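You operate a simulated robot arm through the tools that you are given. There is no shell and no other tool. Be economical: measure what you need, move in short steps, check, and stop when the job is done.

You run a simulated robot arm. Do the job below in one go: nothing can be reset, and whatever is moved stays where it is left.

TASK
Close up the enclosure and set vent and fan as its chart says for the grey-flange reel above.
Fine: the wide door shut and latched.
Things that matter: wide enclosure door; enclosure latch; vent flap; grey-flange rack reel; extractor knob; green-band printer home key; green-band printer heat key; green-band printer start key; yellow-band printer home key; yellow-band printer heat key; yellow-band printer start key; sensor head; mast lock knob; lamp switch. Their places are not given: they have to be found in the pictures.

It is judged by the outcome, as a careful person would: the job done as asked, and still so three seconds after it is handed in. It fails if anything else is knocked over, pushed out of place, dropped, spilled or broken.

THE ROBOT
A 6-joint arm with a two-finger parallel gripper, fixed in place. Base frame: the origin is at the foot of the arm, x ahead of it, y to its left, z up. Readings come in m, rad, newtons and seconds.
With the tool pointing down near the work surface it reaches from about 0.34 to 0.46 m from the base axis. Its first joint turns from -2.897 to 2.897 rad. Payload 3.91 kg.
Tool frame: the origin (TCP) lies between the finger pads and is the grasp point; the fingertips stand 0.03 m ahead of it; z points along the fingers, y is the line along which they close. The gripper opens to 0.11 m. The fingers are 0.02 m wide and 0.01 m thick; the gripper's body (0.048 by 0.112 m) begins 0.055 m behind the TCP.
Orientation is that of the tool frame in the base frame, as a unit quaternion [x, y, z, w]. With the fingers straight down and closing along the base's y, the tool's x points along the base's -x, its y along +y and its z along -z.

THE INTERFACE
- The arm moves only by the tool nudge_tool. Its argument "moves" is a list of rows, each an object of numbers (a shift or turn left out is 0, a gripper value left out holds the last): "tx", "ty", "tz": the shift along the tool's x, y, z in units of 200 mm (1.0 is 200 mm); "wx", "wy", "wz": the turn, a rotation vector about the tool's x, y, z in units of 90 degrees (1.0 is 90 degrees); "jaw": the closure, from 0 (fully open) to 1 (shut). In form: [{"tx": .., "ty": .., "tz": .., "wx": .., "wy": .., "wz": .., "jaw": ..}, ...]. A call has 1 to 10 rows; each row is the pose to reach, as a shift and turn from the pose commanded when the call began, along the tool's axes at that moment. A call with a number of a shift or a turn outside -1 to 1 is refused whole. Rows are played at 5 a second. More than 0.05 m and 0.15 rad between two rows, or a gripper value outside its range, and nothing of the call is played. A pose out of reach is approached as far as the arm can. The call stops where the force on the tool passes 40 N (or 10 N more than at its start, if that is more) or the arm is blocked; 0.2 s more then pass. The fingers move at their own pace (about 0.045 m/s each) and stop on an object; they squeeze with about 29 N. The grip force told is the motor's: it shows also when the fingers shut on nothing. Time passes only in rows, and 0.2 s behind the last, so rows that repeat a pose let the fingers close. The reply holds the time, the measured pose of the TCP, the force on the tool along the base axes, the opening and the grip force, in the units named above and with some noise, and new pictures: "show" is both (left out), scene, wrist or none.
- Cameras (640 x 400 px; columns grow to the right, rows downward): "scene" is fixed at [0.2205, 0.499, 1.8348]; the picture's right is [-0.93, -0.36, 0.00], its down [-0.17, 0.43, -0.89] and it looks along [0.32, -0.83, -0.46] (base axes); focal length 368 px, centre (320, 200). "wrist" rides on the gripper at [-0.036, 0, -0.057] in the tool frame; the picture's right is [0.00, -1.00, 0.00], its down [0.97, 0.00, -0.24] and it looks along [0.24, 0.00, 0.97] (tool axes); focal length 218 px, centre (320, 200).
- lift_body(by): slides the trunk up (or, below 0, down) by that many m; the arm rides with it, the base frame stays. It gives what a move gives, with no picture.
- probe_pixels(camera, pixels): for up to 12 pixels [column, row] of the newest picture of that camera ("zoom" is the newest enlarged one), the place [x, y, z] in the base frame of the surface seen there, good to about 0.002 m. The clock stands still meanwhile.
- inspect(camera, box): a new picture of the part [left, top, right, bottom] of that camera's present view, enlarged. The clock stands still meanwhile.
- finish_job(): hands the job in; it is judged then, once.

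Work in short steps. Measure before you move; look again where a grasp or a placing could have gone wrong, and mend it. You have 80 turns and 120 pictures in all, those below and enlarged ones among them. Open the gripper and draw the arm clear of the work before you hand the job in, unless the task says otherwise; then end with one line.

The tools are called after "Request:" as a command line: name --argument value ..., lists and objects as JSON in quotes. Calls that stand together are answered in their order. nudge_tool: Moves the arm, as the interface text tells. Its arguments: {"type":"object","properties":{"moves":{"type":"array","items":{"type":"object","properties":{"tx":{"type":"number"},"ty":{"type":"number"},"tz":{"type":"number"},"wx":{"type":"number"},"wy":{"type":"number"},"wz":{"type":"number"},"jaw":{"type":"number"}}}},"show":{"type":"string","enum":["both","scene","wrist","none"]}},"required":["moves"]} The other tools are called the same way: lift_body (by) slides the trunk up or down; probe_pixels (camera, pixels) gives the place of the surface under pixels of a picture; inspect (camera, box) takes an enlarged picture of a part of a camera's view; finish_job () hands the job in.

At the start:

```text
clock: 0.0
tcp_pos: [0.2161, -0.2765, 1.4877]
ee_rot: [0.0, 1.0, 0.001, 0.0]
force: [0.2, -0.2, 0.7]
gripper_width: 0.1098
gripper_force: 0.0
trunk travel left (down, up): [-0.575, 0.035]
```

scene: 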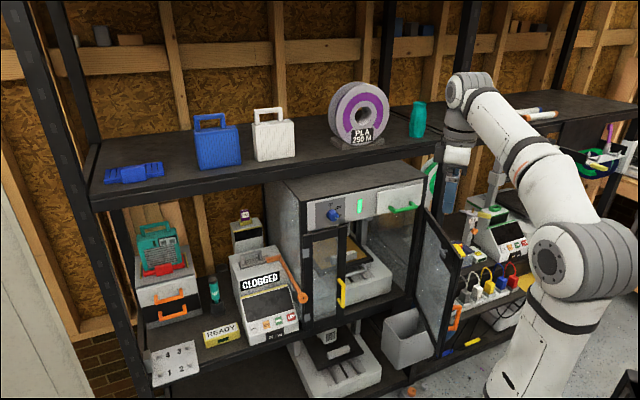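
wrist: 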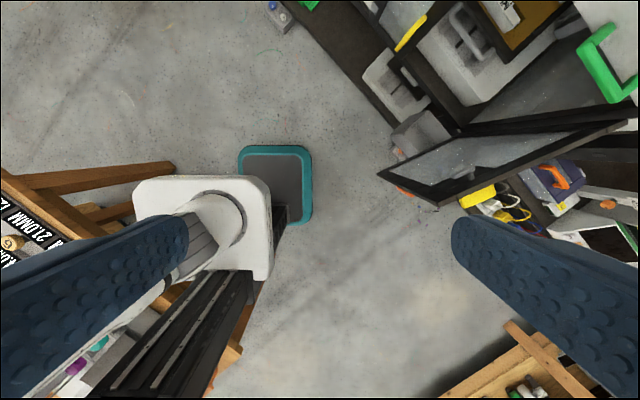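

The scene shows an enclosure around (350,240) with an open door at (440,270), knob (333,214) and green handle (403,207). I enlarge those regions and the reel.

Request:
inspect --camera "scene" --box '[270, 160, 470, 340]'

Request:
inspect --camera "scene" --box '[320, 75, 440, 150]'

Request:
inspect --camera "scene" --box '[410, 180, 550, 360]'

```text
2.22 times, centred on (370, 250) of scene
```

zoom: 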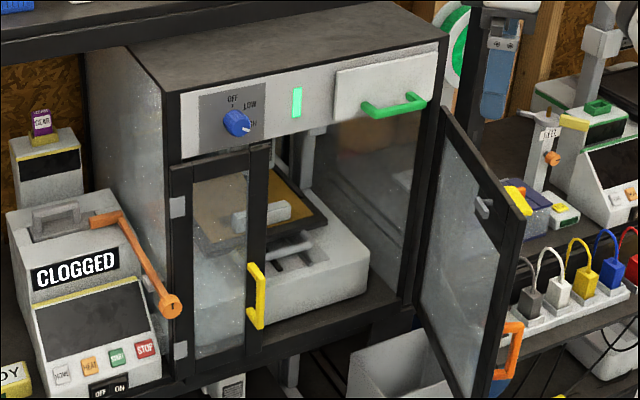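

```text
5.33 times, centred on (380, 112) of scene
```

zoom: 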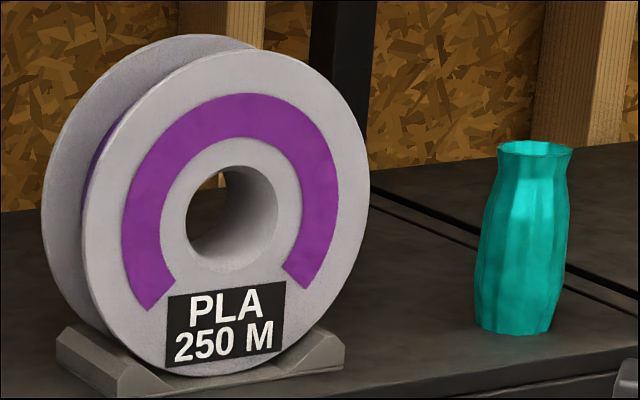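

```text
2.22 times, centred on (480, 270) of scene
```

zoom: 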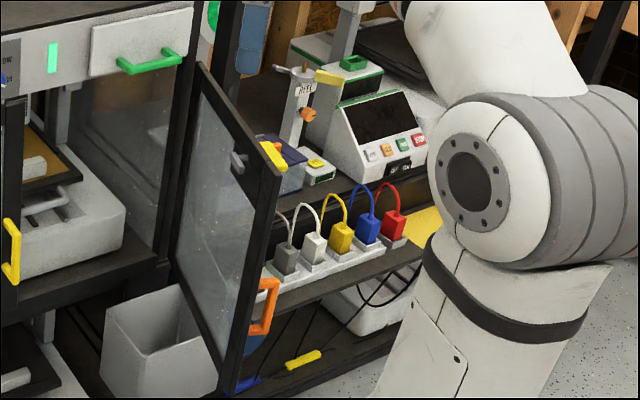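

The reel reads PLA 250 M. I measure the enclosure parts to get the geometry.

Request:
inspect --camera "scene" --box '[270, 160, 470, 340]'

Request:
probe_pixels --camera "zoom" --pixels '[[238, 123], [215, 135], [297, 103], [380, 75], [368, 112], [425, 101], [256, 300], [517, 200], [483, 207], [508, 350], [436, 60], [184, 150]]'

Request:
probe_pixels --camera "zoom" --pixels '[[443, 115], [495, 250], [527, 215], [410, 300], [475, 390], [265, 240], [175, 200], [175, 345], [260, 150], [180, 180], [400, 300], [270, 170]]'

```text
2.22 times, centred on (370, 250) of scene
```

zoom: 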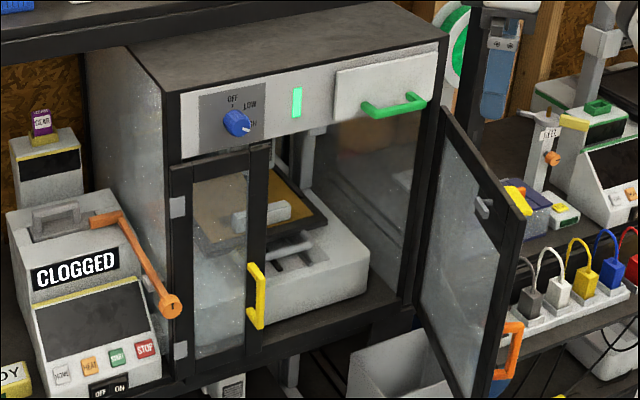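

```text
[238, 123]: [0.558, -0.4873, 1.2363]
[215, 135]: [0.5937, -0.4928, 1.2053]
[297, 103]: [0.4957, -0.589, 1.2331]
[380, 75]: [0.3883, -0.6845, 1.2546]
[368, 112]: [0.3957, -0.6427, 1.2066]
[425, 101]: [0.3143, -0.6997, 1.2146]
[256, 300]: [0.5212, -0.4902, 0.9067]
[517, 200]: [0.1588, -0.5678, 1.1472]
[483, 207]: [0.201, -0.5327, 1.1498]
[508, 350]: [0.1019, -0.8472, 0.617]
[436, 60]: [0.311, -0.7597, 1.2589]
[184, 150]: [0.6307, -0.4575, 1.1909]
```

```text
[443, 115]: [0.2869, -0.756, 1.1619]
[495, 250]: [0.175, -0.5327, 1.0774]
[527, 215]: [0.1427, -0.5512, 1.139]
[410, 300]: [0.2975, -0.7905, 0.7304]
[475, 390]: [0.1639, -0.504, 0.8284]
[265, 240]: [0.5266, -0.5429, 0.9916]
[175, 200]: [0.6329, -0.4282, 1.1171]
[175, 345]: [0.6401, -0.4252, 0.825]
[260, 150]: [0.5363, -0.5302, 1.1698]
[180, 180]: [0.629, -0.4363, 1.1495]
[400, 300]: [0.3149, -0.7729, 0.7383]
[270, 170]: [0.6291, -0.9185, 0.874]
```

Enclosure front runs from about (0.63,-0.45) to (0.31,-0.76), wide door stands open out toward (0.15,-0.52). I measure the shelf edge and neighbours before moving.

Request:
probe_pixels --camera "scene" --pixels '[[100, 200], [250, 175], [400, 148], [363, 140], [418, 135], [345, 187], [456, 316], [460, 245], [456, 155], [255, 310], [445, 345], [432, 215]]'

Request:
nudge_tool --moves '[{"wz": 0.083}, {"wz": 0.166}, {"wz": 0.25}, {"wz": 0.333}, {"wz": 0.416}, {"wz": 0.5}]' --show "scene"

```text
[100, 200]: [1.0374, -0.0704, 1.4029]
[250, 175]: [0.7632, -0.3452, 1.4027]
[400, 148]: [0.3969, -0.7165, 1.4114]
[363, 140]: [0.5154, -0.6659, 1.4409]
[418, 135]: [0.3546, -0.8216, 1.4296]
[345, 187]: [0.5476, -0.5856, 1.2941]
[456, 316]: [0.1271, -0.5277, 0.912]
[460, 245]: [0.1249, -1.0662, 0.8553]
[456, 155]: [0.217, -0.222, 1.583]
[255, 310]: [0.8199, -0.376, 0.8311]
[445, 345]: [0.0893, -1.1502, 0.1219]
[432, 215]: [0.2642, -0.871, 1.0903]
```

```text
clock: 1.4
tcp_pos: [0.2161, -0.2771, 1.4876]
ee_rot: [0.384, 0.923, 0.0, -0.001]
force: [0.1, -0.8, -0.3]
gripper_width: 0.1101
gripper_force: 0.1
trunk travel left (down, up): [-0.575, 0.035]
```

scene: 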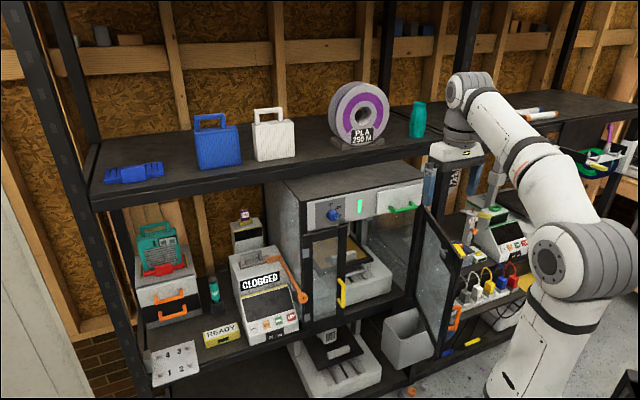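

Yaw is set. Now pitch the tool toward the enclosure while moving it 0.1 m forward, still above shelf-free space.

Request:
nudge_tool --moves '[{"wy": -0.09, "tx": -0.05}, {"wy": -0.18, "tx": -0.1}, {"wy": -0.27, "tx": -0.15}, {"wy": -0.36, "tx": -0.2}, {"wy": -0.45, "tx": -0.25}, {"wy": -0.54, "tx": -0.3}, {"wy": -0.63, "tx": -0.35}, {"wy": -0.72, "tx": -0.4}, {"wy": -0.81, "tx": -0.4}, {"wy": -0.9, "tx": -0.4}]'

```text
clock: 3.6
tcp_pos: [0.2741, -0.3338, 1.4878]
ee_rot: [0.29, 0.702, -0.249, 0.6]
force: [-0.4, 0.1, 0.8]
gripper_width: 0.1099
gripper_force: 0.1
trunk travel left (down, up): [-0.575, 0.035]
```

scene: 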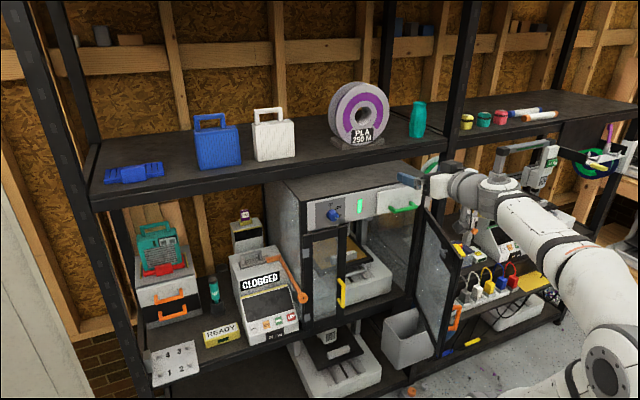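
wrist: 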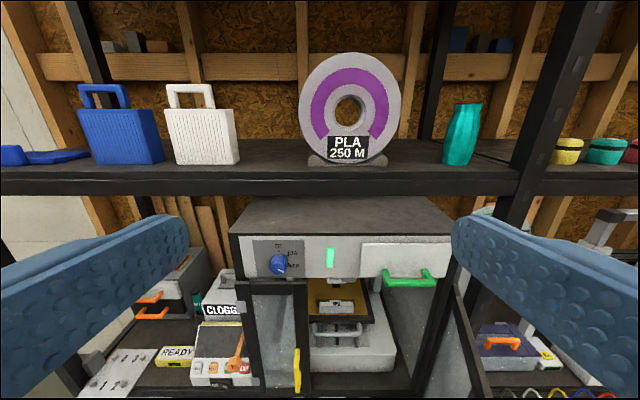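

The view is good. I lower the trunk to bring the camera to the enclosure's height.

Request:
lift_body --by -0.3

Request:
nudge_tool --moves '[{"wy": -0.05}, {"wy": -0.1}]'

```text
clock: 6.6
tcp_pos: [0.2743, -0.3341, 1.1858]
ee_rot: [0.292, 0.702, -0.249, 0.6]
force: [-1.1, -0.4, -0.7]
gripper_width: 0.1101
gripper_force: 0.0
trunk travel left (down, up): [-0.275, 0.335]
```

```text
clock: 7.2
tcp_pos: [0.2718, -0.334, 1.1882]
ee_rot: [0.271, 0.652, -0.272, 0.654]
force: [0.0, -0.2, -0.8]
gripper_width: 0.1099
gripper_force: 0.0
trunk travel left (down, up): [-0.275, 0.335]
```

scene: 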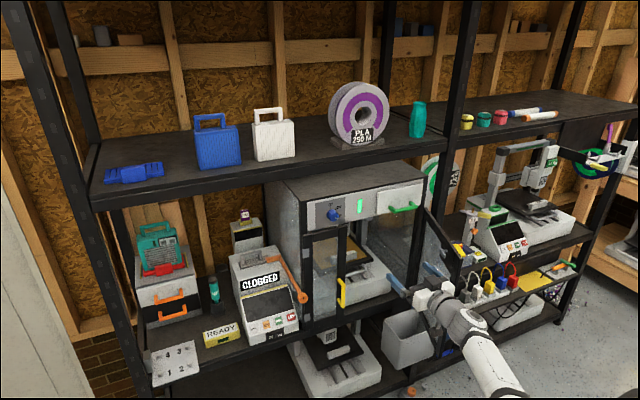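
wrist: 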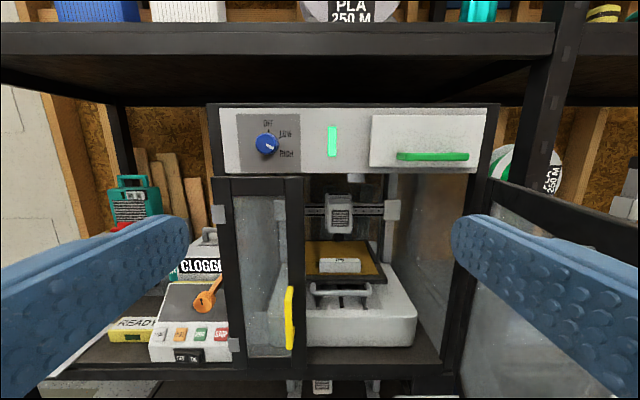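

Knob positions OFF/LOW/HIGH are visible at (265,145), flap at (430,140). I zoom on these details.

Request:
inspect --camera "wrist" --box '[200, 90, 520, 290]'

Request:
probe_pixels --camera "zoom" --pixels '[[130, 110], [110, 130], [340, 60], [595, 55], [340, 150], [590, 150], [400, 132], [465, 132], [535, 132], [264, 100], [60, 100], [190, 240]]'

```text
2.00 times, centred on (360, 190) of wrist
```

zoom: 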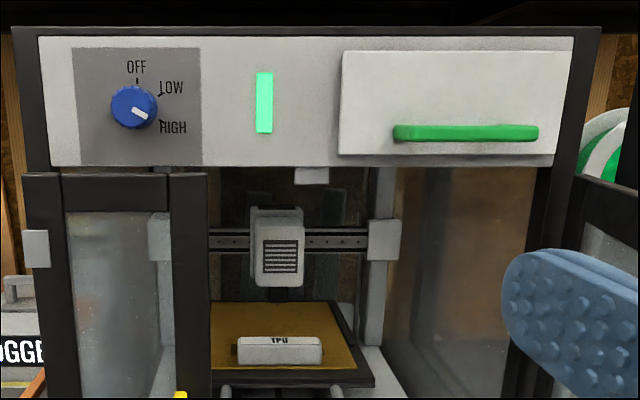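

```text
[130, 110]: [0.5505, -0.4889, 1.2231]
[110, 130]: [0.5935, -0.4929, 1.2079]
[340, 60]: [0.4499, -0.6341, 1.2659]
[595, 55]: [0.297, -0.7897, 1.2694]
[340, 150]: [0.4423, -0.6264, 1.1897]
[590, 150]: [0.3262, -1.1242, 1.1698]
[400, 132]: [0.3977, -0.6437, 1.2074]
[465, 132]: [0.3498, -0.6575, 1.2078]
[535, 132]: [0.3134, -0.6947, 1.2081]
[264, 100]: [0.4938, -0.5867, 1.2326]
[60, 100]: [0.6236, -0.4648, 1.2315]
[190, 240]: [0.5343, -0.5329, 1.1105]
```

Knob currently at HIGH; the chart isn't on the front. I retreat and move sideways to view the outside of the open door.

Request:
nudge_tool --moves '[{"tz": -0.15, "ty": -0.1}, {"tz": -0.3, "ty": -0.25}, {"tz": -0.3, "ty": -0.45, "wx": -0.05}, {"tz": -0.3, "ty": -0.65, "wx": -0.12}, {"tz": -0.3, "ty": -0.85, "wx": -0.2}, {"tz": -0.3, "ty": -1.0, "wx": -0.28}]'

```text
clock: 8.6
tcp_pos: [0.0883, -0.4352, 1.1859]
ee_rot: [0.121, 0.697, -0.121, 0.697]
force: [-0.3, 0.5, 0.5]
gripper_width: 0.1098
gripper_force: 0.1
trunk travel left (down, up): [-0.275, 0.335]
```

scene: 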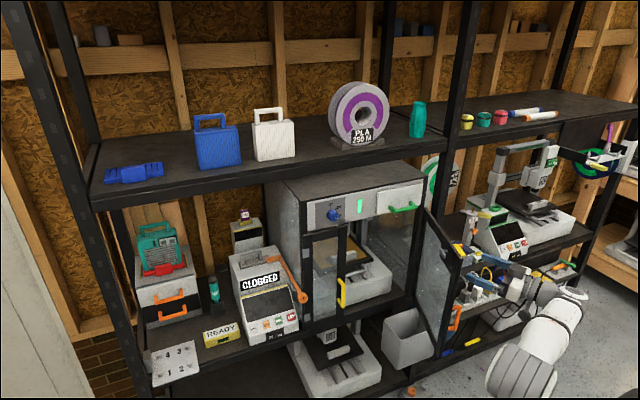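
wrist: 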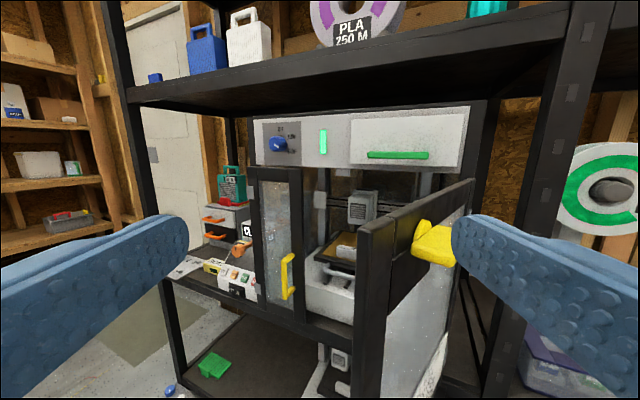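

The yellow latch handle at (430,243) is on the door's outside. I move further right and lower, turning left to look at the door's outside face.

Request:
nudge_tool --moves '[{"tz": -0.1, "ty": -0.15, "tx": 0.05}, {"tz": -0.2, "ty": -0.3, "tx": 0.1, "wx": -0.05}, {"tz": -0.3, "ty": -0.45, "tx": 0.2, "wx": -0.1}, {"tz": -0.35, "ty": -0.6, "tx": 0.3, "wx": -0.15}, {"tz": -0.35, "ty": -0.75, "tx": 0.4, "wx": -0.2}, {"tz": -0.35, "ty": -0.9, "tx": 0.5, "wx": -0.25}, {"tz": -0.35, "ty": -1.0, "tx": 0.6, "wx": -0.3}]'

```text
clock: 10.2
tcp_pos: [0.0105, -0.6031, 1.0598]
ee_rot: [-0.025, 0.709, 0.025, 0.704]
force: [-0.3, 0.4, 0.5]
gripper_width: 0.1099
gripper_force: 0.0
out of reach, approached as far as the arm can: row 6, 7
trunk travel left (down, up): [-0.275, 0.335]
```

scene: 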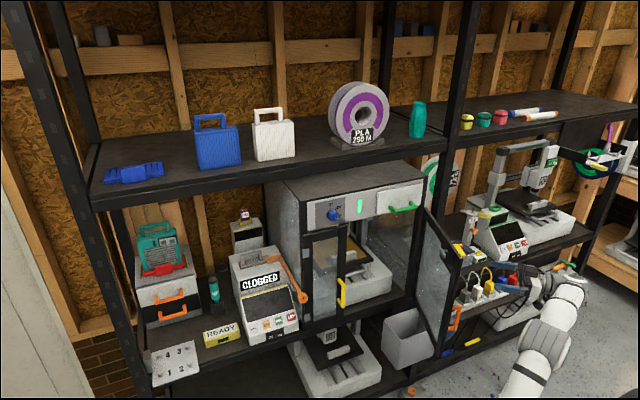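
wrist: 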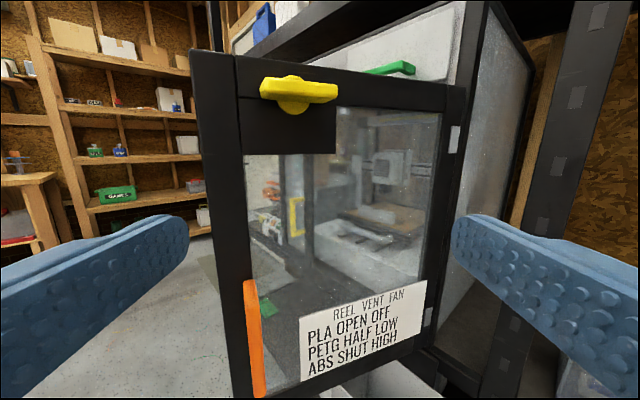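

The chart is on the door; I zoom to read it and the latch.

Request:
inspect --camera "wrist" --box '[290, 270, 434, 390]'

Request:
inspect --camera "wrist" --box '[180, 40, 372, 160]'

Request:
probe_pixels --camera "wrist" --pixels '[[265, 90], [292, 100], [330, 93], [215, 100], [252, 300], [258, 380], [345, 300], [452, 100], [225, 300], [218, 130], [292, 82], [405, 68]]'

```text
3.33 times, centred on (362, 330) of wrist
```

zoom: 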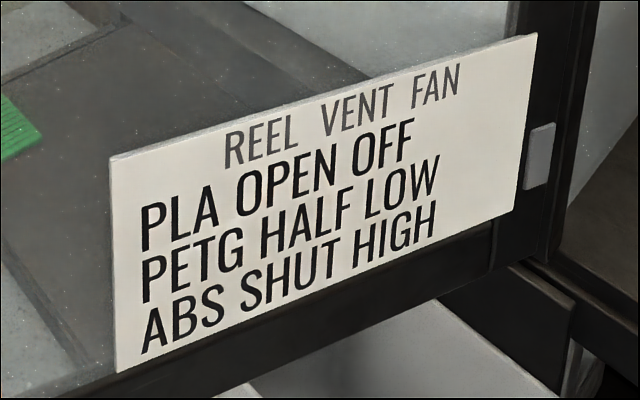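

```text
3.33 times, centred on (276, 100) of wrist
```

zoom: 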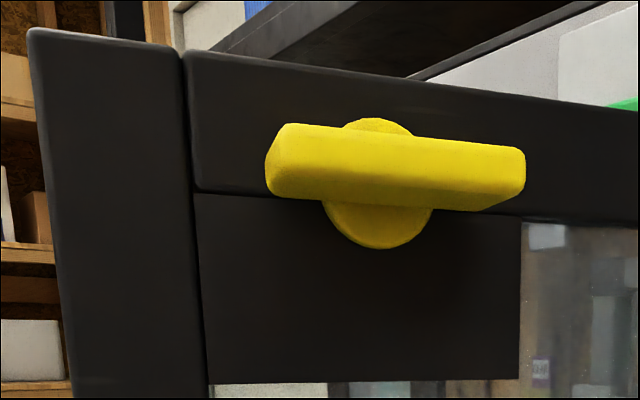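

```text
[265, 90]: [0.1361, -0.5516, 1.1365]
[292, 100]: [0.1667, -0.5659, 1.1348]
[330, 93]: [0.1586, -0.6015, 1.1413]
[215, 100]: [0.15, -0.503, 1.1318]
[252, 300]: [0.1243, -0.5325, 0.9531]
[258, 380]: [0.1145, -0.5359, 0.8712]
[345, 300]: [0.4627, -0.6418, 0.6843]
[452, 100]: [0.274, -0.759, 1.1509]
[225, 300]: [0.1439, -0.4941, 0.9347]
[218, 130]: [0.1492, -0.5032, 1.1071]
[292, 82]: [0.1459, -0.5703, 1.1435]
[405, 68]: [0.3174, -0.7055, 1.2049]
```

Chart: PLA → vent OPEN, fan OFF. I look at the latch tongue on the door's inner side.

Request:
inspect --camera "scene" --box '[400, 200, 464, 240]'

Request:
inspect --camera "scene" --box '[300, 215, 364, 325]'

```text
10.00 times, centred on (432, 220) of scene
```

zoom: 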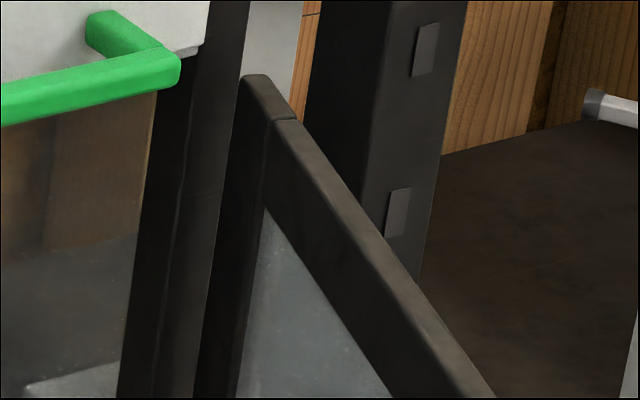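

```text
3.64 times, centred on (332, 270) of scene
```

zoom: 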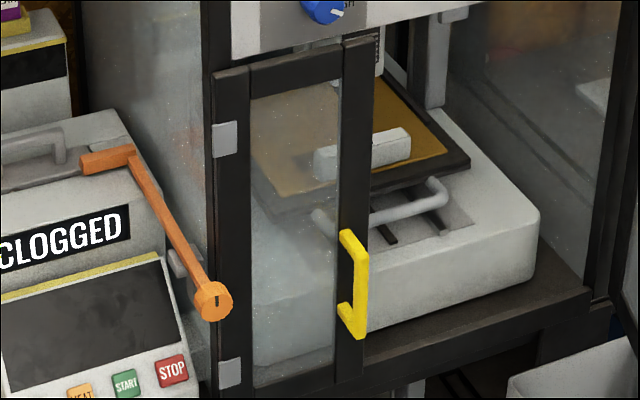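

I zoom on the actual tongue spot, scene (443,253).

Request:
inspect --camera "scene" --box '[419, 233, 483, 273]'

Request:
probe_pixels --camera "zoom" --pixels '[[190, 150], [240, 190], [280, 230], [300, 260]]'

```text
10.00 times, centred on (451, 253) of scene
```

zoom: 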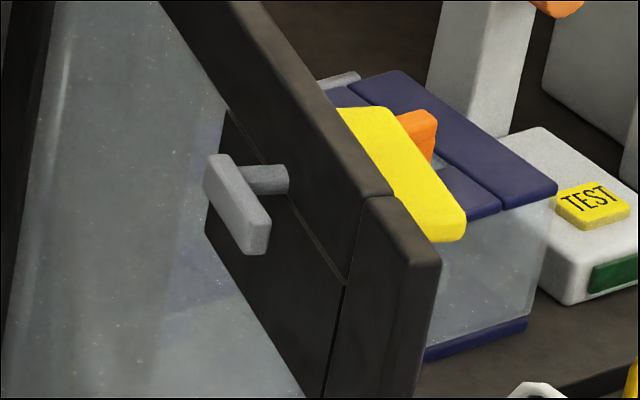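

```text
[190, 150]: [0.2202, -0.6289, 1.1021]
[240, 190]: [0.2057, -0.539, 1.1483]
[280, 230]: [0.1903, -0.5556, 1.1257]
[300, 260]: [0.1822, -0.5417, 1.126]
```

The tongue and yellow handle are horizontal (unlatched); a keeper hangs from the header. I shut the fingers, turn the tool to face the enclosure, staying right of the door.

Request:
nudge_tool --moves '[{"wx": 0.09, "jaw": 1}, {"wx": 0.18, "jaw": 1}, {"wx": 0.27, "jaw": 1}, {"wx": 0.36, "jaw": 1}, {"wx": 0.45, "jaw": 1}, {"wx": 0.51, "jaw": 1}, {"wx": 0.566, "jaw": 1}, {"wx": 0.566, "jaw": 1}]'

```text
clock: 12.0
tcp_pos: [0.0113, -0.6027, 1.0609]
ee_rot: [0.282, 0.65, -0.284, 0.646]
force: [0.1, 0.1, 0.3]
gripper_width: 0.0001
gripper_force: 29.2
trunk travel left (down, up): [-0.275, 0.335]
```

scene: 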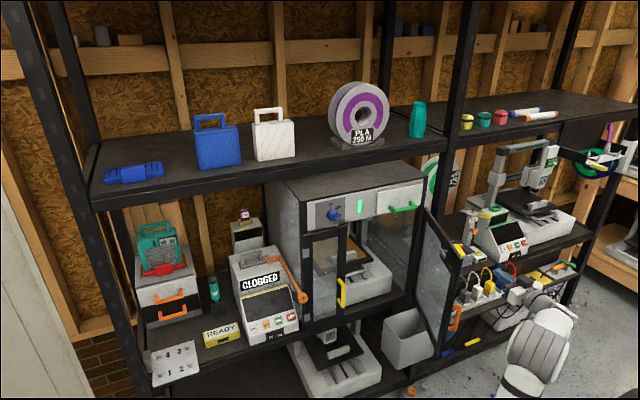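
wrist: 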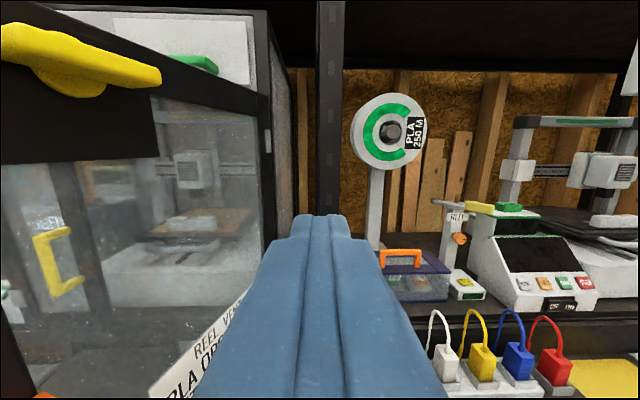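

Tool faces the enclosure, right of the door. I slide left to touch the door's outer stile and start swinging it.

Request:
nudge_tool --moves '[{"tx": 0.1, "ty": 0.2}, {"tx": 0.1, "ty": 0.4}, {"tx": 0.1, "ty": 0.6}, {"tx": 0.1, "ty": 0.7, "tz": 0.03}, {"tx": 0.1, "ty": 0.8, "tz": 0.07}, {"tx": 0.1, "ty": 0.93, "tz": 0.12}]'

```text
clock: 13.4
tcp_pos: [0.1602, -0.4925, 1.0397]
ee_rot: [0.281, 0.651, -0.284, 0.645]
force: [0.1, -0.3, -0.1]
gripper_width: 0.0
gripper_force: 28.5
trunk travel left (down, up): [-0.275, 0.335]
```

scene: 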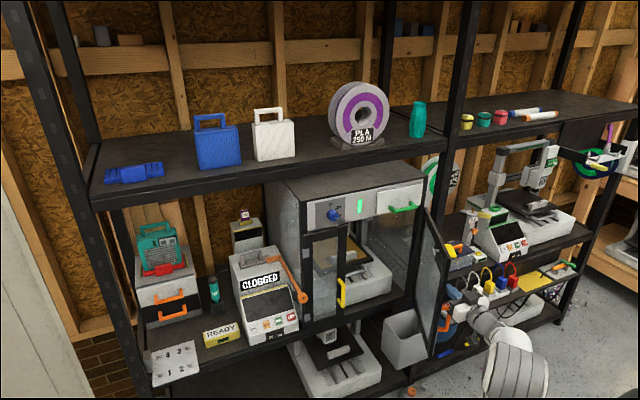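
wrist: 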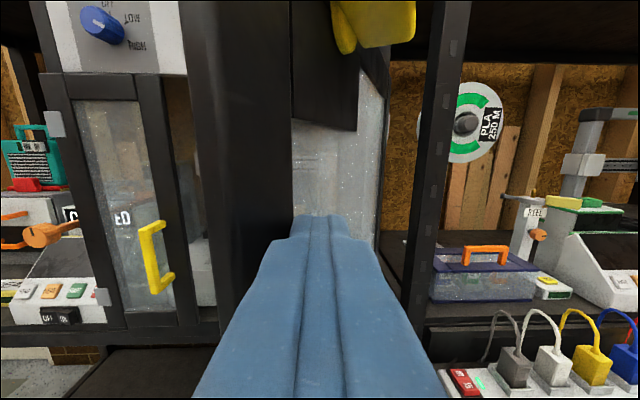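

The door is swinging closed (free edge moved left to (443,290)). I continue pushing along the arc.

Request:
nudge_tool --moves '[{"ty": 0.214, "tz": 0.126}, {"ty": 0.398, "tz": 0.275}, {"ty": 0.554, "tz": 0.45}, {"ty": 0.679, "tz": 0.65}, {"ty": 0.75, "tz": 0.824}]'

```text
clock: 14.6
tcp_pos: [0.3856, -0.5115, 1.0395]
ee_rot: [0.28, 0.651, -0.283, 0.646]
force: [-0.5, -0.1, 0.6]
gripper_width: 0.0004
gripper_force: 29.1
trunk travel left (down, up): [-0.275, 0.335]
```

scene: 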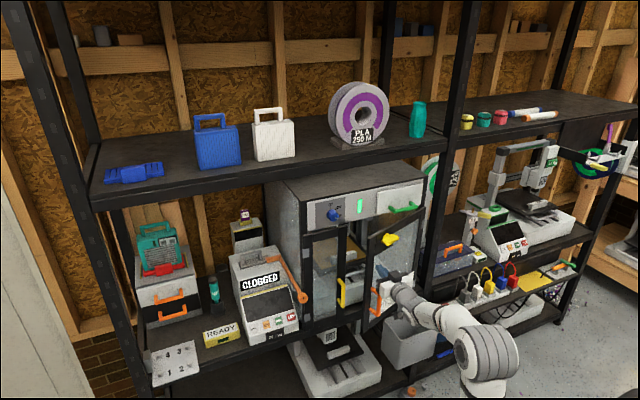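
wrist: 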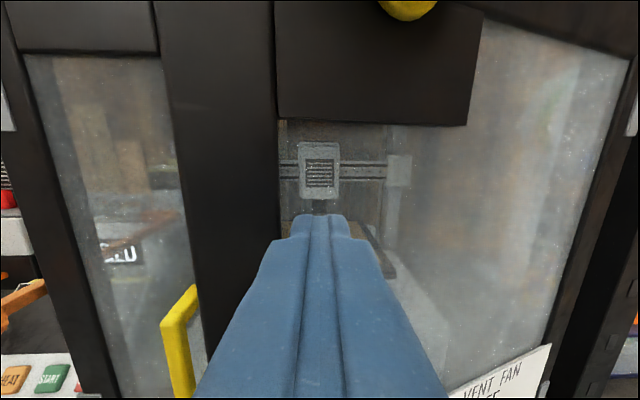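

Door nearly shut (~17° left). Push straight in until it seats.

Request:
nudge_tool --moves '[{"ty": 0.03, "tz": 0.15}, {"ty": 0.05, "tz": 0.28}, {"ty": 0.05, "tz": 0.36}, {"ty": 0.05, "tz": 0.4}, {"ty": 0.05, "tz": 0.42}]'

```text
clock: 15.8
tcp_pos: [0.4511, -0.5645, 1.0374]
ee_rot: [0.281, 0.651, -0.284, 0.645]
force: [-0.7, 0.3, 0.4]
gripper_width: 0.0001
gripper_force: 29.0
trunk travel left (down, up): [-0.275, 0.335]
```

scene: 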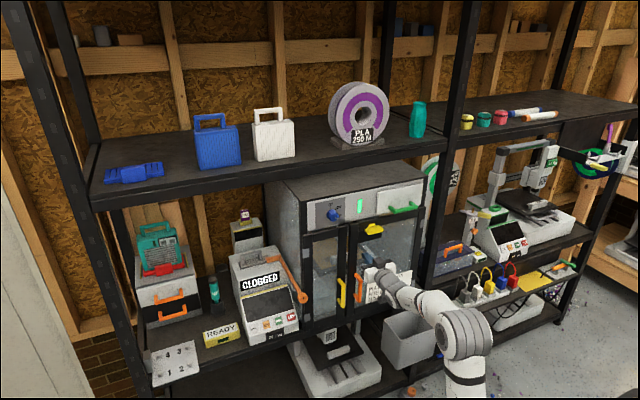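
wrist: 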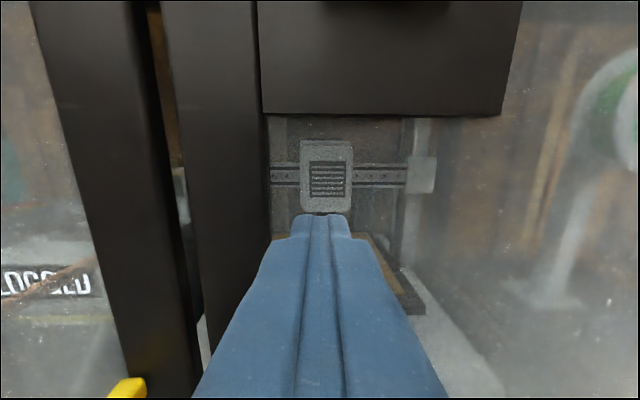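

No contact force yet; push further in small steps until it stops.

Request:
nudge_tool --moves '[{"tz": 0.03}, {"tz": 0.06}, {"tz": 0.09}, {"tz": 0.12}]'

```text
clock: 16.6
tcp_pos: [0.4556, -0.5743, 1.038]
ee_rot: [0.28, 0.652, -0.284, 0.645]
force: [-21.3, 27.4, 1.2]
gripper_width: 0.0001
gripper_force: 29.2
trunk travel left (down, up): [-0.275, 0.335]
stopped in row 3: the force on the tool passed its limit (the readings are from after the stop); the commanded pose is now the measured one
```

scene: 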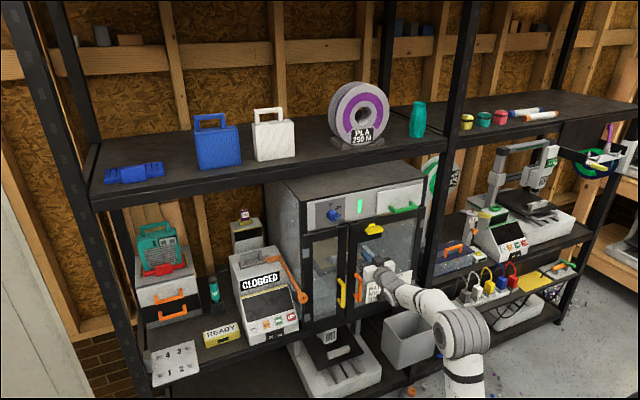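
wrist: 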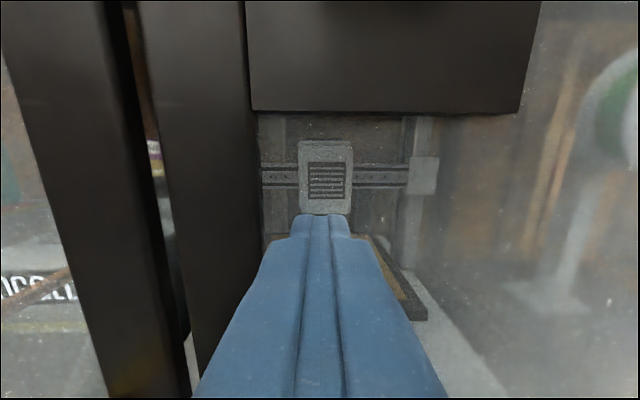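

Seated at about 35 N. Now back away and look at the latch, knob and flap.

Request:
nudge_tool --moves '[{"tz": -0.2}, {"tz": -0.4, "jaw": 0.4}, {"tz": -0.6, "jaw": 0.4, "tx": -0.1}, {"tz": -0.75, "jaw": 0.4, "tx": -0.25}, {"tz": -0.75, "jaw": 0.4, "tx": -0.4}, {"tz": -0.75, "jaw": 0.4, "tx": -0.4}]'

```text
clock: 18.0
tcp_pos: [0.3583, -0.4678, 1.1164]
ee_rot: [0.281, 0.653, -0.283, 0.644]
force: [0.6, 0.2, 0.4]
gripper_width: 0.0658
gripper_force: 0.1
trunk travel left (down, up): [-0.275, 0.335]
```

scene: 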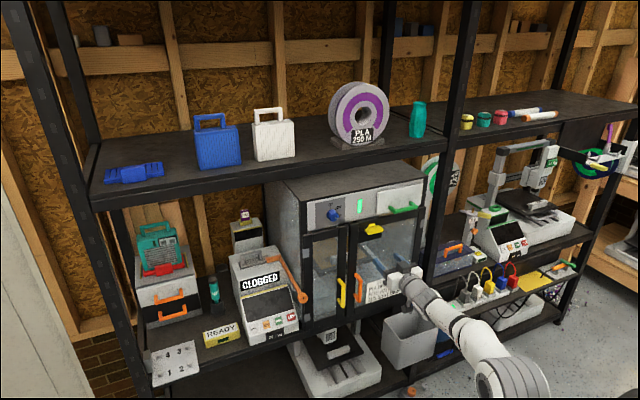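
wrist: 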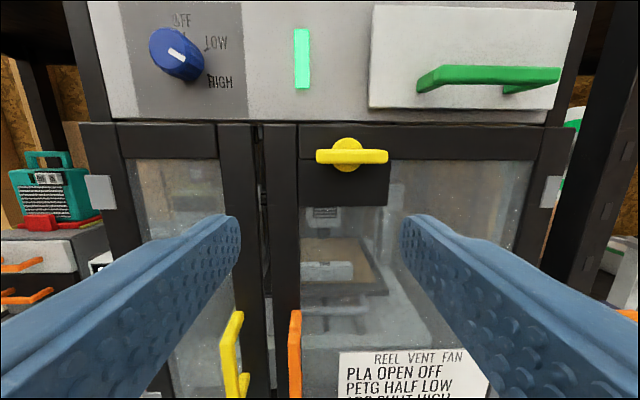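

The door is shut with the latch bar at (352,155). I measure the latch, knob and vent handle.

Request:
inspect --camera "wrist" --box '[100, 0, 420, 200]'

Request:
probe_pixels --camera "wrist" --pixels '[[320, 156], [352, 156], [385, 156], [348, 142], [350, 166], [430, 80], [490, 75], [550, 75], [175, 55], [180, 52], [440, 20], [280, 150]]'

```text
2.00 times, centred on (260, 100) of wrist
```

zoom: 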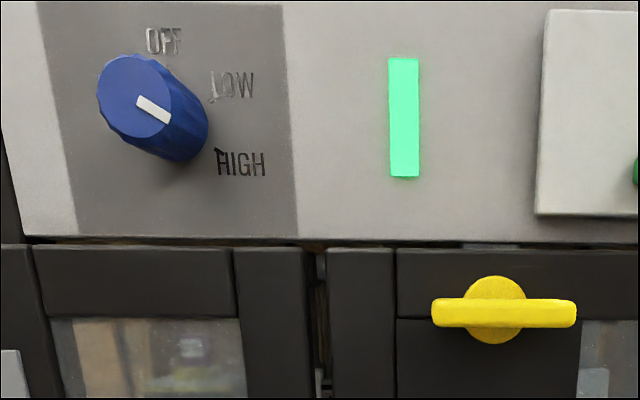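

```text
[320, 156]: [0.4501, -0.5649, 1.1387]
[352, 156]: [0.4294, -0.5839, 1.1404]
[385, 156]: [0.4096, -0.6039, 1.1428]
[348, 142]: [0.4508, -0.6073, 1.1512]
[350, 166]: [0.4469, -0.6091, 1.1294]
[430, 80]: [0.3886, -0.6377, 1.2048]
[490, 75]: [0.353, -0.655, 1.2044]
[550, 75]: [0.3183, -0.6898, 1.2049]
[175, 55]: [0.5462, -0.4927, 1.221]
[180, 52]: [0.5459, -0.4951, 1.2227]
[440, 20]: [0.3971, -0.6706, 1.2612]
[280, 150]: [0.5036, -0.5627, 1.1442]
```

Latch bar centre ≈ (0.430,-0.584,1.1405), 58 mm long horizontally. I open the jaws wide and approach to straddle its ends.

Request:
nudge_tool --moves '[{"ty": -0.07, "tx": -0.06, "jaw": 0.18}, {"ty": -0.139, "tx": -0.12, "jaw": 0.18}, {"ty": -0.139, "tx": -0.12, "tz": 0.2, "jaw": 0.18}, {"ty": -0.139, "tx": -0.12, "tz": 0.4, "jaw": 0.18}]' --show "wrist"

```text
clock: 19.0
tcp_pos: [0.3912, -0.544, 1.1376]
ee_rot: [0.281, 0.654, -0.282, 0.644]
force: [0.7, -1.1, 0.3]
gripper_width: 0.0904
gripper_force: 0.1
trunk travel left (down, up): [-0.275, 0.335]
```

wrist: 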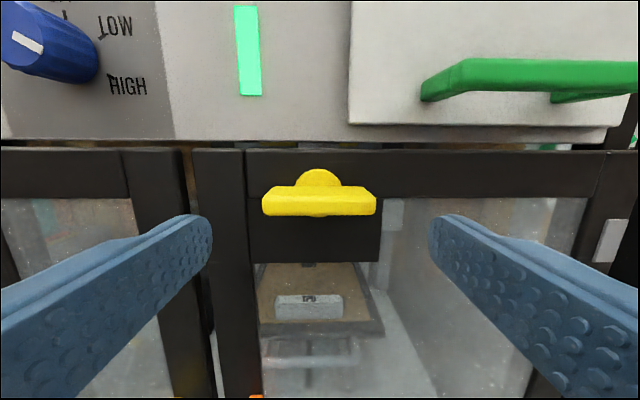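

Aligned with bar centred at column 319. Advance 47 mm and close.

Request:
nudge_tool --moves '[{"tx": -0.015, "tz": 0.12, "jaw": 0.18}, {"tx": -0.015, "tz": 0.235, "jaw": 0.18}, {"tx": -0.015, "tz": 0.235, "jaw": 1}, {"tx": -0.015, "tz": 0.235, "jaw": 1}, {"tx": -0.015, "tz": 0.235, "jaw": 1}]' --show "wrist"

```text
clock: 20.2
tcp_pos: [0.4214, -0.5771, 1.1409]
ee_rot: [0.281, 0.652, -0.283, 0.645]
force: [5.3, 4.6, 1.1]
gripper_width: 0.0641
gripper_force: 44.6
trunk travel left (down, up): [-0.275, 0.335]
```

wrist: 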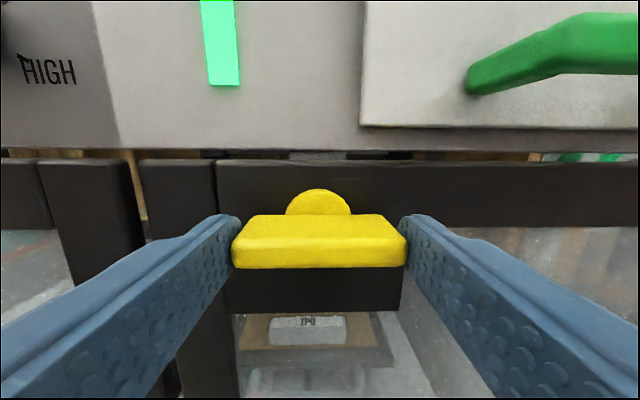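

Bar gripped. I try a small clockwise turn and watch for resistance.

Request:
nudge_tool --moves '[{"wz": 0.07}, {"wz": 0.14}, {"wz": 0.21}, {"wz": 0.28}]' --show "wrist"

```text
clock: 21.2
tcp_pos: [0.4221, -0.5766, 1.142]
ee_rot: [0.417, 0.576, -0.135, 0.69]
force: [-7.9, 14.4, -7.0]
gripper_width: 0.0641
gripper_force: 44.8
trunk travel left (down, up): [-0.275, 0.335]
```

wrist: 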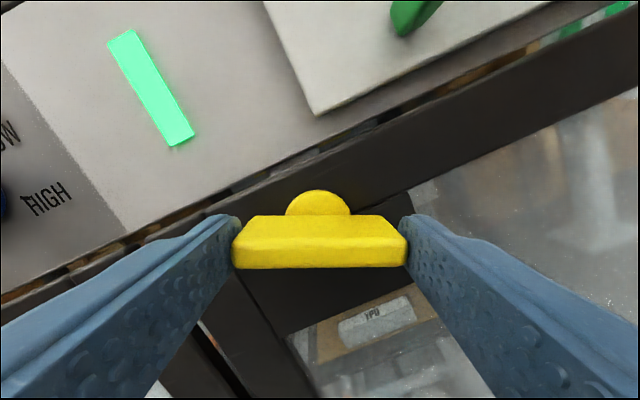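

The bar turns with the gripper. Continue toward 90°.

Request:
nudge_tool --moves '[{"wz": 0.08}, {"wz": 0.16}, {"wz": 0.24}, {"wz": 0.32}, {"wz": 0.4}, {"wz": 0.48}, {"wz": 0.56}, {"wz": 0.64}, {"wz": 0.72}]'

```text
clock: 23.2
tcp_pos: [0.4218, -0.5789, 1.1408]
ee_rot: [0.662, 0.263, 0.256, 0.654]
force: [-15.8, 19.6, -19.3]
gripper_width: 0.0638
gripper_force: 44.9
trunk travel left (down, up): [-0.275, 0.335]
```

scene: 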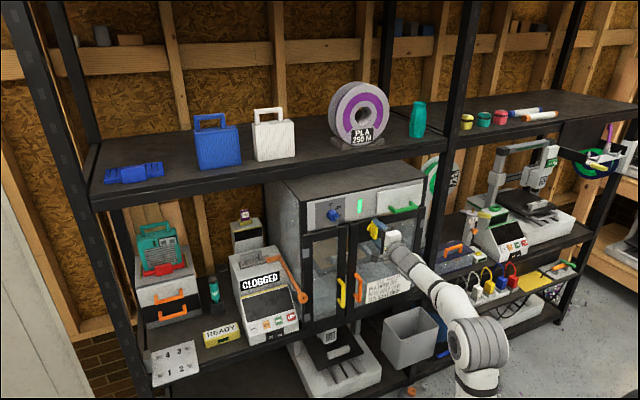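
wrist: 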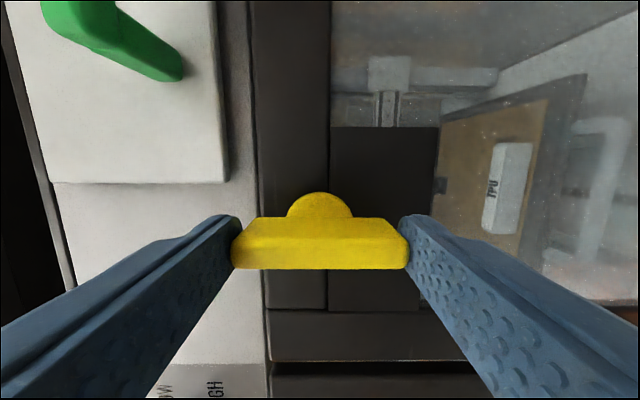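

The bar is vertical relative to the door. Open and back off to check it stays.

Request:
nudge_tool --moves '[{"jaw": 0.5}, {"jaw": 0.18}, {"jaw": 0.18}, {"tz": -0.2, "jaw": 0.18}, {"tz": -0.4, "jaw": 0.18}, {"tz": -0.6, "jaw": 0.18}]'

```text
clock: 24.6
tcp_pos: [0.3404, -0.4924, 1.14]
ee_rot: [0.661, 0.263, 0.255, 0.655]
force: [0.3, -0.6, -0.7]
gripper_width: 0.0904
gripper_force: 0.1
trunk travel left (down, up): [-0.275, 0.335]
```

scene: 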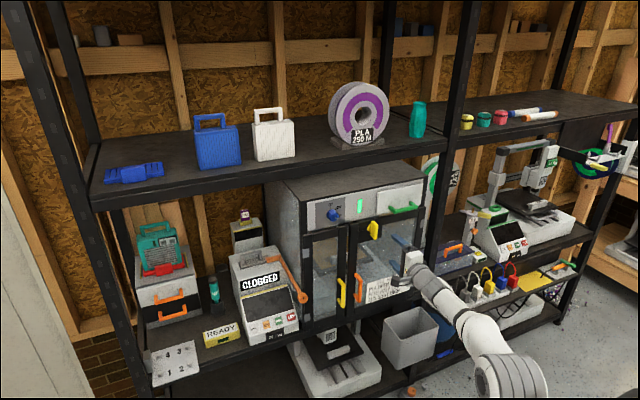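
wrist: 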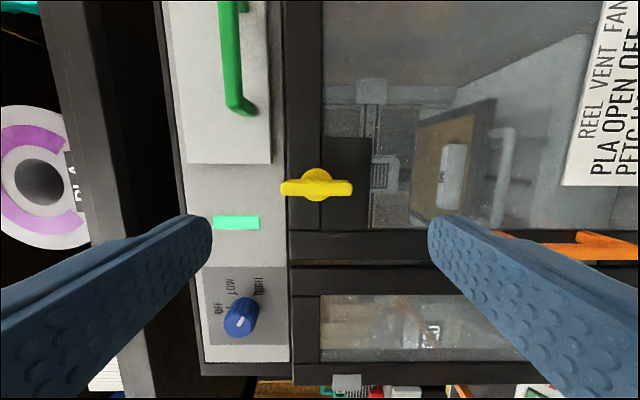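

Latch is vertical now. I measure the knob precisely in this (rotated) wrist view.

Request:
inspect --camera "wrist" --box '[192, 260, 320, 380]'

Request:
inspect --camera "scene" --box '[305, 190, 433, 270]'

```text
3.33 times, centred on (256, 320) of wrist
```

zoom: 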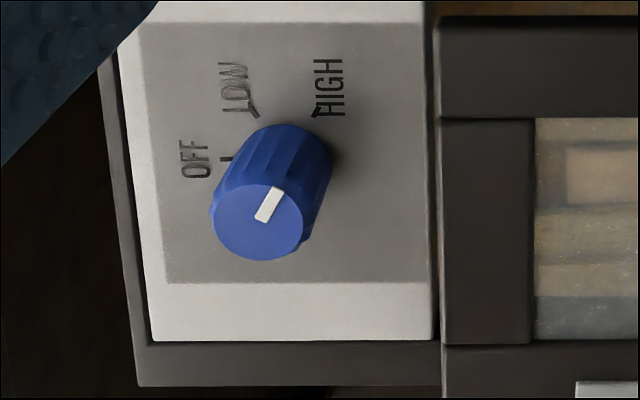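

```text
5.00 times, centred on (369, 230) of scene
```

zoom: 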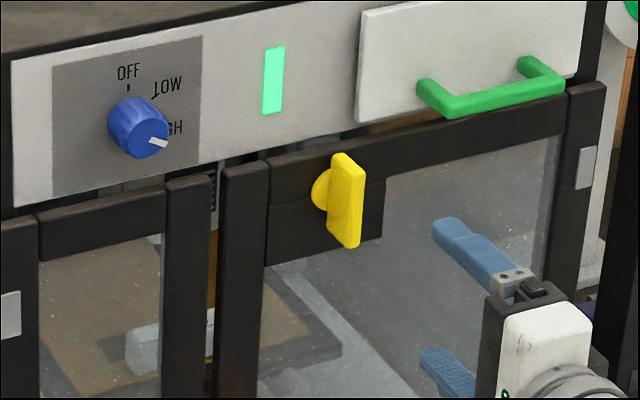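

Probe the knob face centre and rim.

Request:
probe_pixels --camera "wrist" --pixels '[[237, 326], [225, 325], [249, 327], [236, 336], [238, 317], [210, 340], [275, 290], [316, 189], [340, 189], [290, 189]]'

```text
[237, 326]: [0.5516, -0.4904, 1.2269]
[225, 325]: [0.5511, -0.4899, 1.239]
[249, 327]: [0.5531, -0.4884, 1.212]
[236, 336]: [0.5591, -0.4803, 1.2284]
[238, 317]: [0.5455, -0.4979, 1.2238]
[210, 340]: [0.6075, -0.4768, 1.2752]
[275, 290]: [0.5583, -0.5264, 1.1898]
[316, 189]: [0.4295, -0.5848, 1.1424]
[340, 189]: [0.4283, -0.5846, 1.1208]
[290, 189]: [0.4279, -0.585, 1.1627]
```

Knob centre ≈ (0.5517,-0.4900,1.226), radius ~17 mm. Move in front of it keeping this roll (leaves room for the 120° counter-clockwise turn).

Request:
nudge_tool --moves '[{"tx": 0.16, "ty": 0.09, "jaw": 0.35}, {"tx": 0.32, "ty": 0.18, "jaw": 0.35}, {"tx": 0.48, "ty": 0.27, "tz": 0.1, "jaw": 0.35}, {"tx": 0.63, "ty": 0.36, "tz": 0.2, "jaw": 0.35}, {"tx": 0.778, "ty": 0.43, "tz": 0.29, "jaw": 0.35}]' --show "wrist"

```text
clock: 25.8
tcp_pos: [0.4751, -0.4451, 1.2383]
ee_rot: [0.66, 0.27, 0.262, 0.65]
force: [-0.5, -0.4, 0.0]
gripper_width: 0.0716
gripper_force: 0.0
out of reach, approached as far as the arm can: row 4, 5
trunk travel left (down, up): [-0.275, 0.335]
```

wrist: 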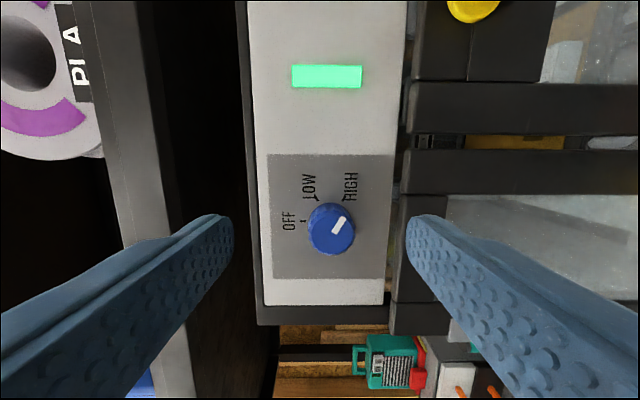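

Out of reach radially because the shoulder is low. I back off 6 cm, raise the trunk, and then bring the tool down again.

Request:
nudge_tool --moves '[{"tz": -0.15}, {"tz": -0.3}, {"tz": -0.3, "ty": -0.2}, {"tz": -0.3, "ty": -0.4}]' --show "none"

Request:
lift_body --by 0.25

```text
clock: 26.8
tcp_pos: [0.4169, -0.4151, 1.1623]
ee_rot: [0.659, 0.269, 0.26, 0.652]
force: [0.3, -0.3, 0.2]
gripper_width: 0.0714
gripper_force: 0.1
out of reach, approached as far as the arm can: row 1, 2, 3, 4
trunk travel left (down, up): [-0.275, 0.335]
```

```text
clock: 29.4
tcp_pos: [0.4168, -0.4148, 1.413]
ee_rot: [0.66, 0.269, 0.26, 0.652]
force: [-0.2, 0.7, 0.8]
gripper_width: 0.0713
gripper_force: 0.0
trunk travel left (down, up): [-0.525, 0.085]
```

Now descend to knob height with a small sideways correction.

Request:
nudge_tool --moves '[{"ty": -0.2, "tx": 0.05}, {"ty": -0.4, "tx": 0.1}, {"ty": -0.6, "tx": 0.15}, {"ty": -0.8, "tx": 0.2}, {"ty": -0.935, "tx": 0.234}]'

```text
clock: 30.6
tcp_pos: [0.3965, -0.4203, 1.2373]
ee_rot: [0.657, 0.283, 0.271, 0.644]
force: [-0.2, 0.2, 0.0]
gripper_width: 0.0714
gripper_force: 0.0
out of reach, approached as far as the arm can: row 1, 2, 3, 4, 5
trunk travel left (down, up): [-0.525, 0.085]
```

scene: 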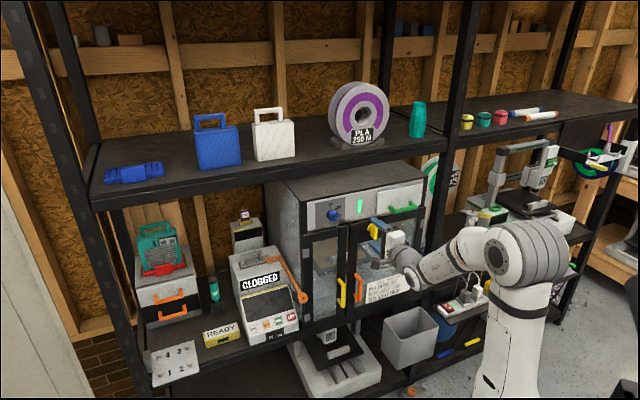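
wrist: 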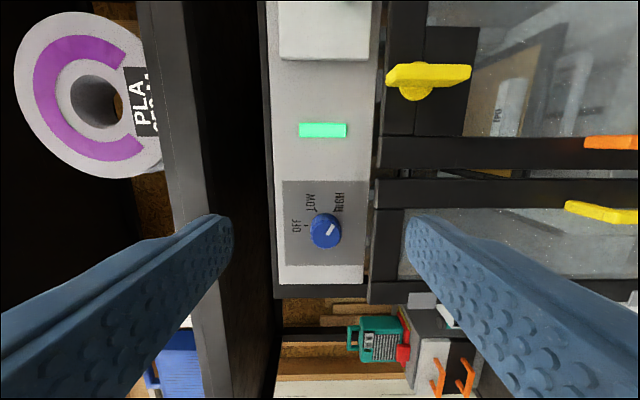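

Likely a wrist joint limit at this roll rather than reach. I roll back to level here, then try again.

Request:
nudge_tool --moves '[{"wz": -0.09}, {"wz": -0.18}, {"wz": -0.27}, {"wz": -0.36}, {"wz": -0.45}, {"wz": -0.54}, {"wz": -0.63}, {"wz": -0.72}, {"wz": -0.81}, {"wz": -0.9}]'

```text
clock: 32.8
tcp_pos: [0.3862, -0.4303, 1.2427]
ee_rot: [0.323, 0.636, -0.223, 0.664]
force: [0.0, 0.2, 0.4]
gripper_width: 0.0717
gripper_force: 0.1
out of reach, approached as far as the arm can: row 1, 2, 3, 4, 5, 6, 7, 8, 9, 10
trunk travel left (down, up): [-0.525, 0.085]
```

scene: 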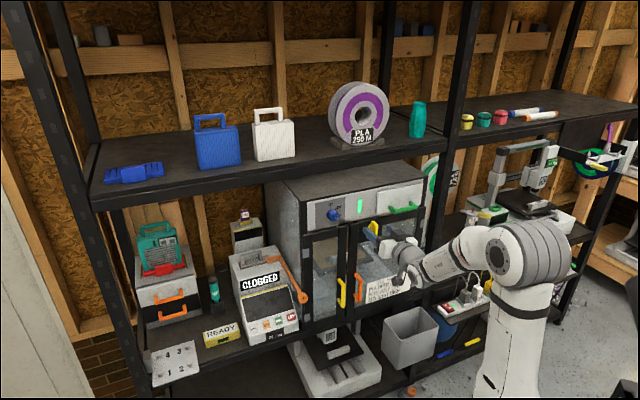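
wrist: 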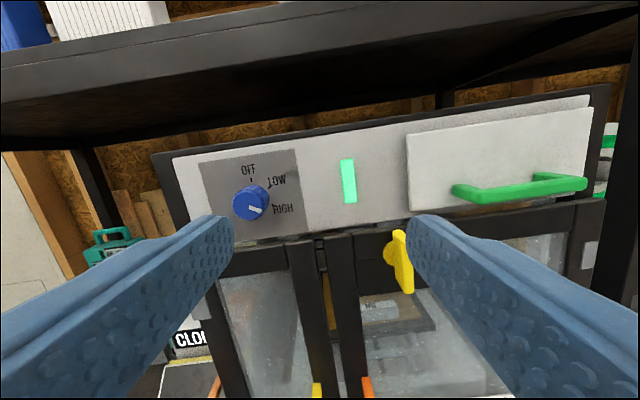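

The tool gets stuck whenever it should point right of radial — probably a wrist joint limit/branch. I measure the arm's link positions to understand its configuration.

Request:
probe_pixels --camera "scene" --pixels '[[400, 250], [408, 265], [440, 262], [470, 250], [498, 255], [540, 245], [520, 290], [510, 340], [490, 385], [412, 283]]'

Request:
inspect --camera "scene" --box '[360, 200, 600, 400]'

```text
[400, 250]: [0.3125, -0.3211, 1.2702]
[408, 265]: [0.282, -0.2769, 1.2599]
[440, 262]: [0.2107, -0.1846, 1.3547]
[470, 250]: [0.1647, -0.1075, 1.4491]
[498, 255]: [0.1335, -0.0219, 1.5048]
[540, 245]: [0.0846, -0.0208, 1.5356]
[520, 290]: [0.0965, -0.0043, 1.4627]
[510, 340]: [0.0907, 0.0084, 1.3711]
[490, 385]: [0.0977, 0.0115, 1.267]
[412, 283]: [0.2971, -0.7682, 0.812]
```

```text
2.00 times, centred on (480, 300) of scene
```

zoom: 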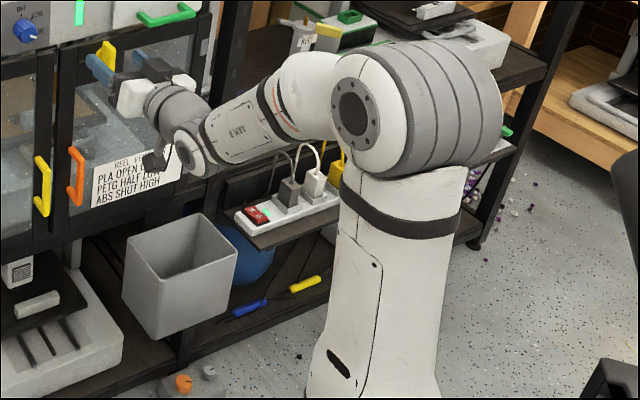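

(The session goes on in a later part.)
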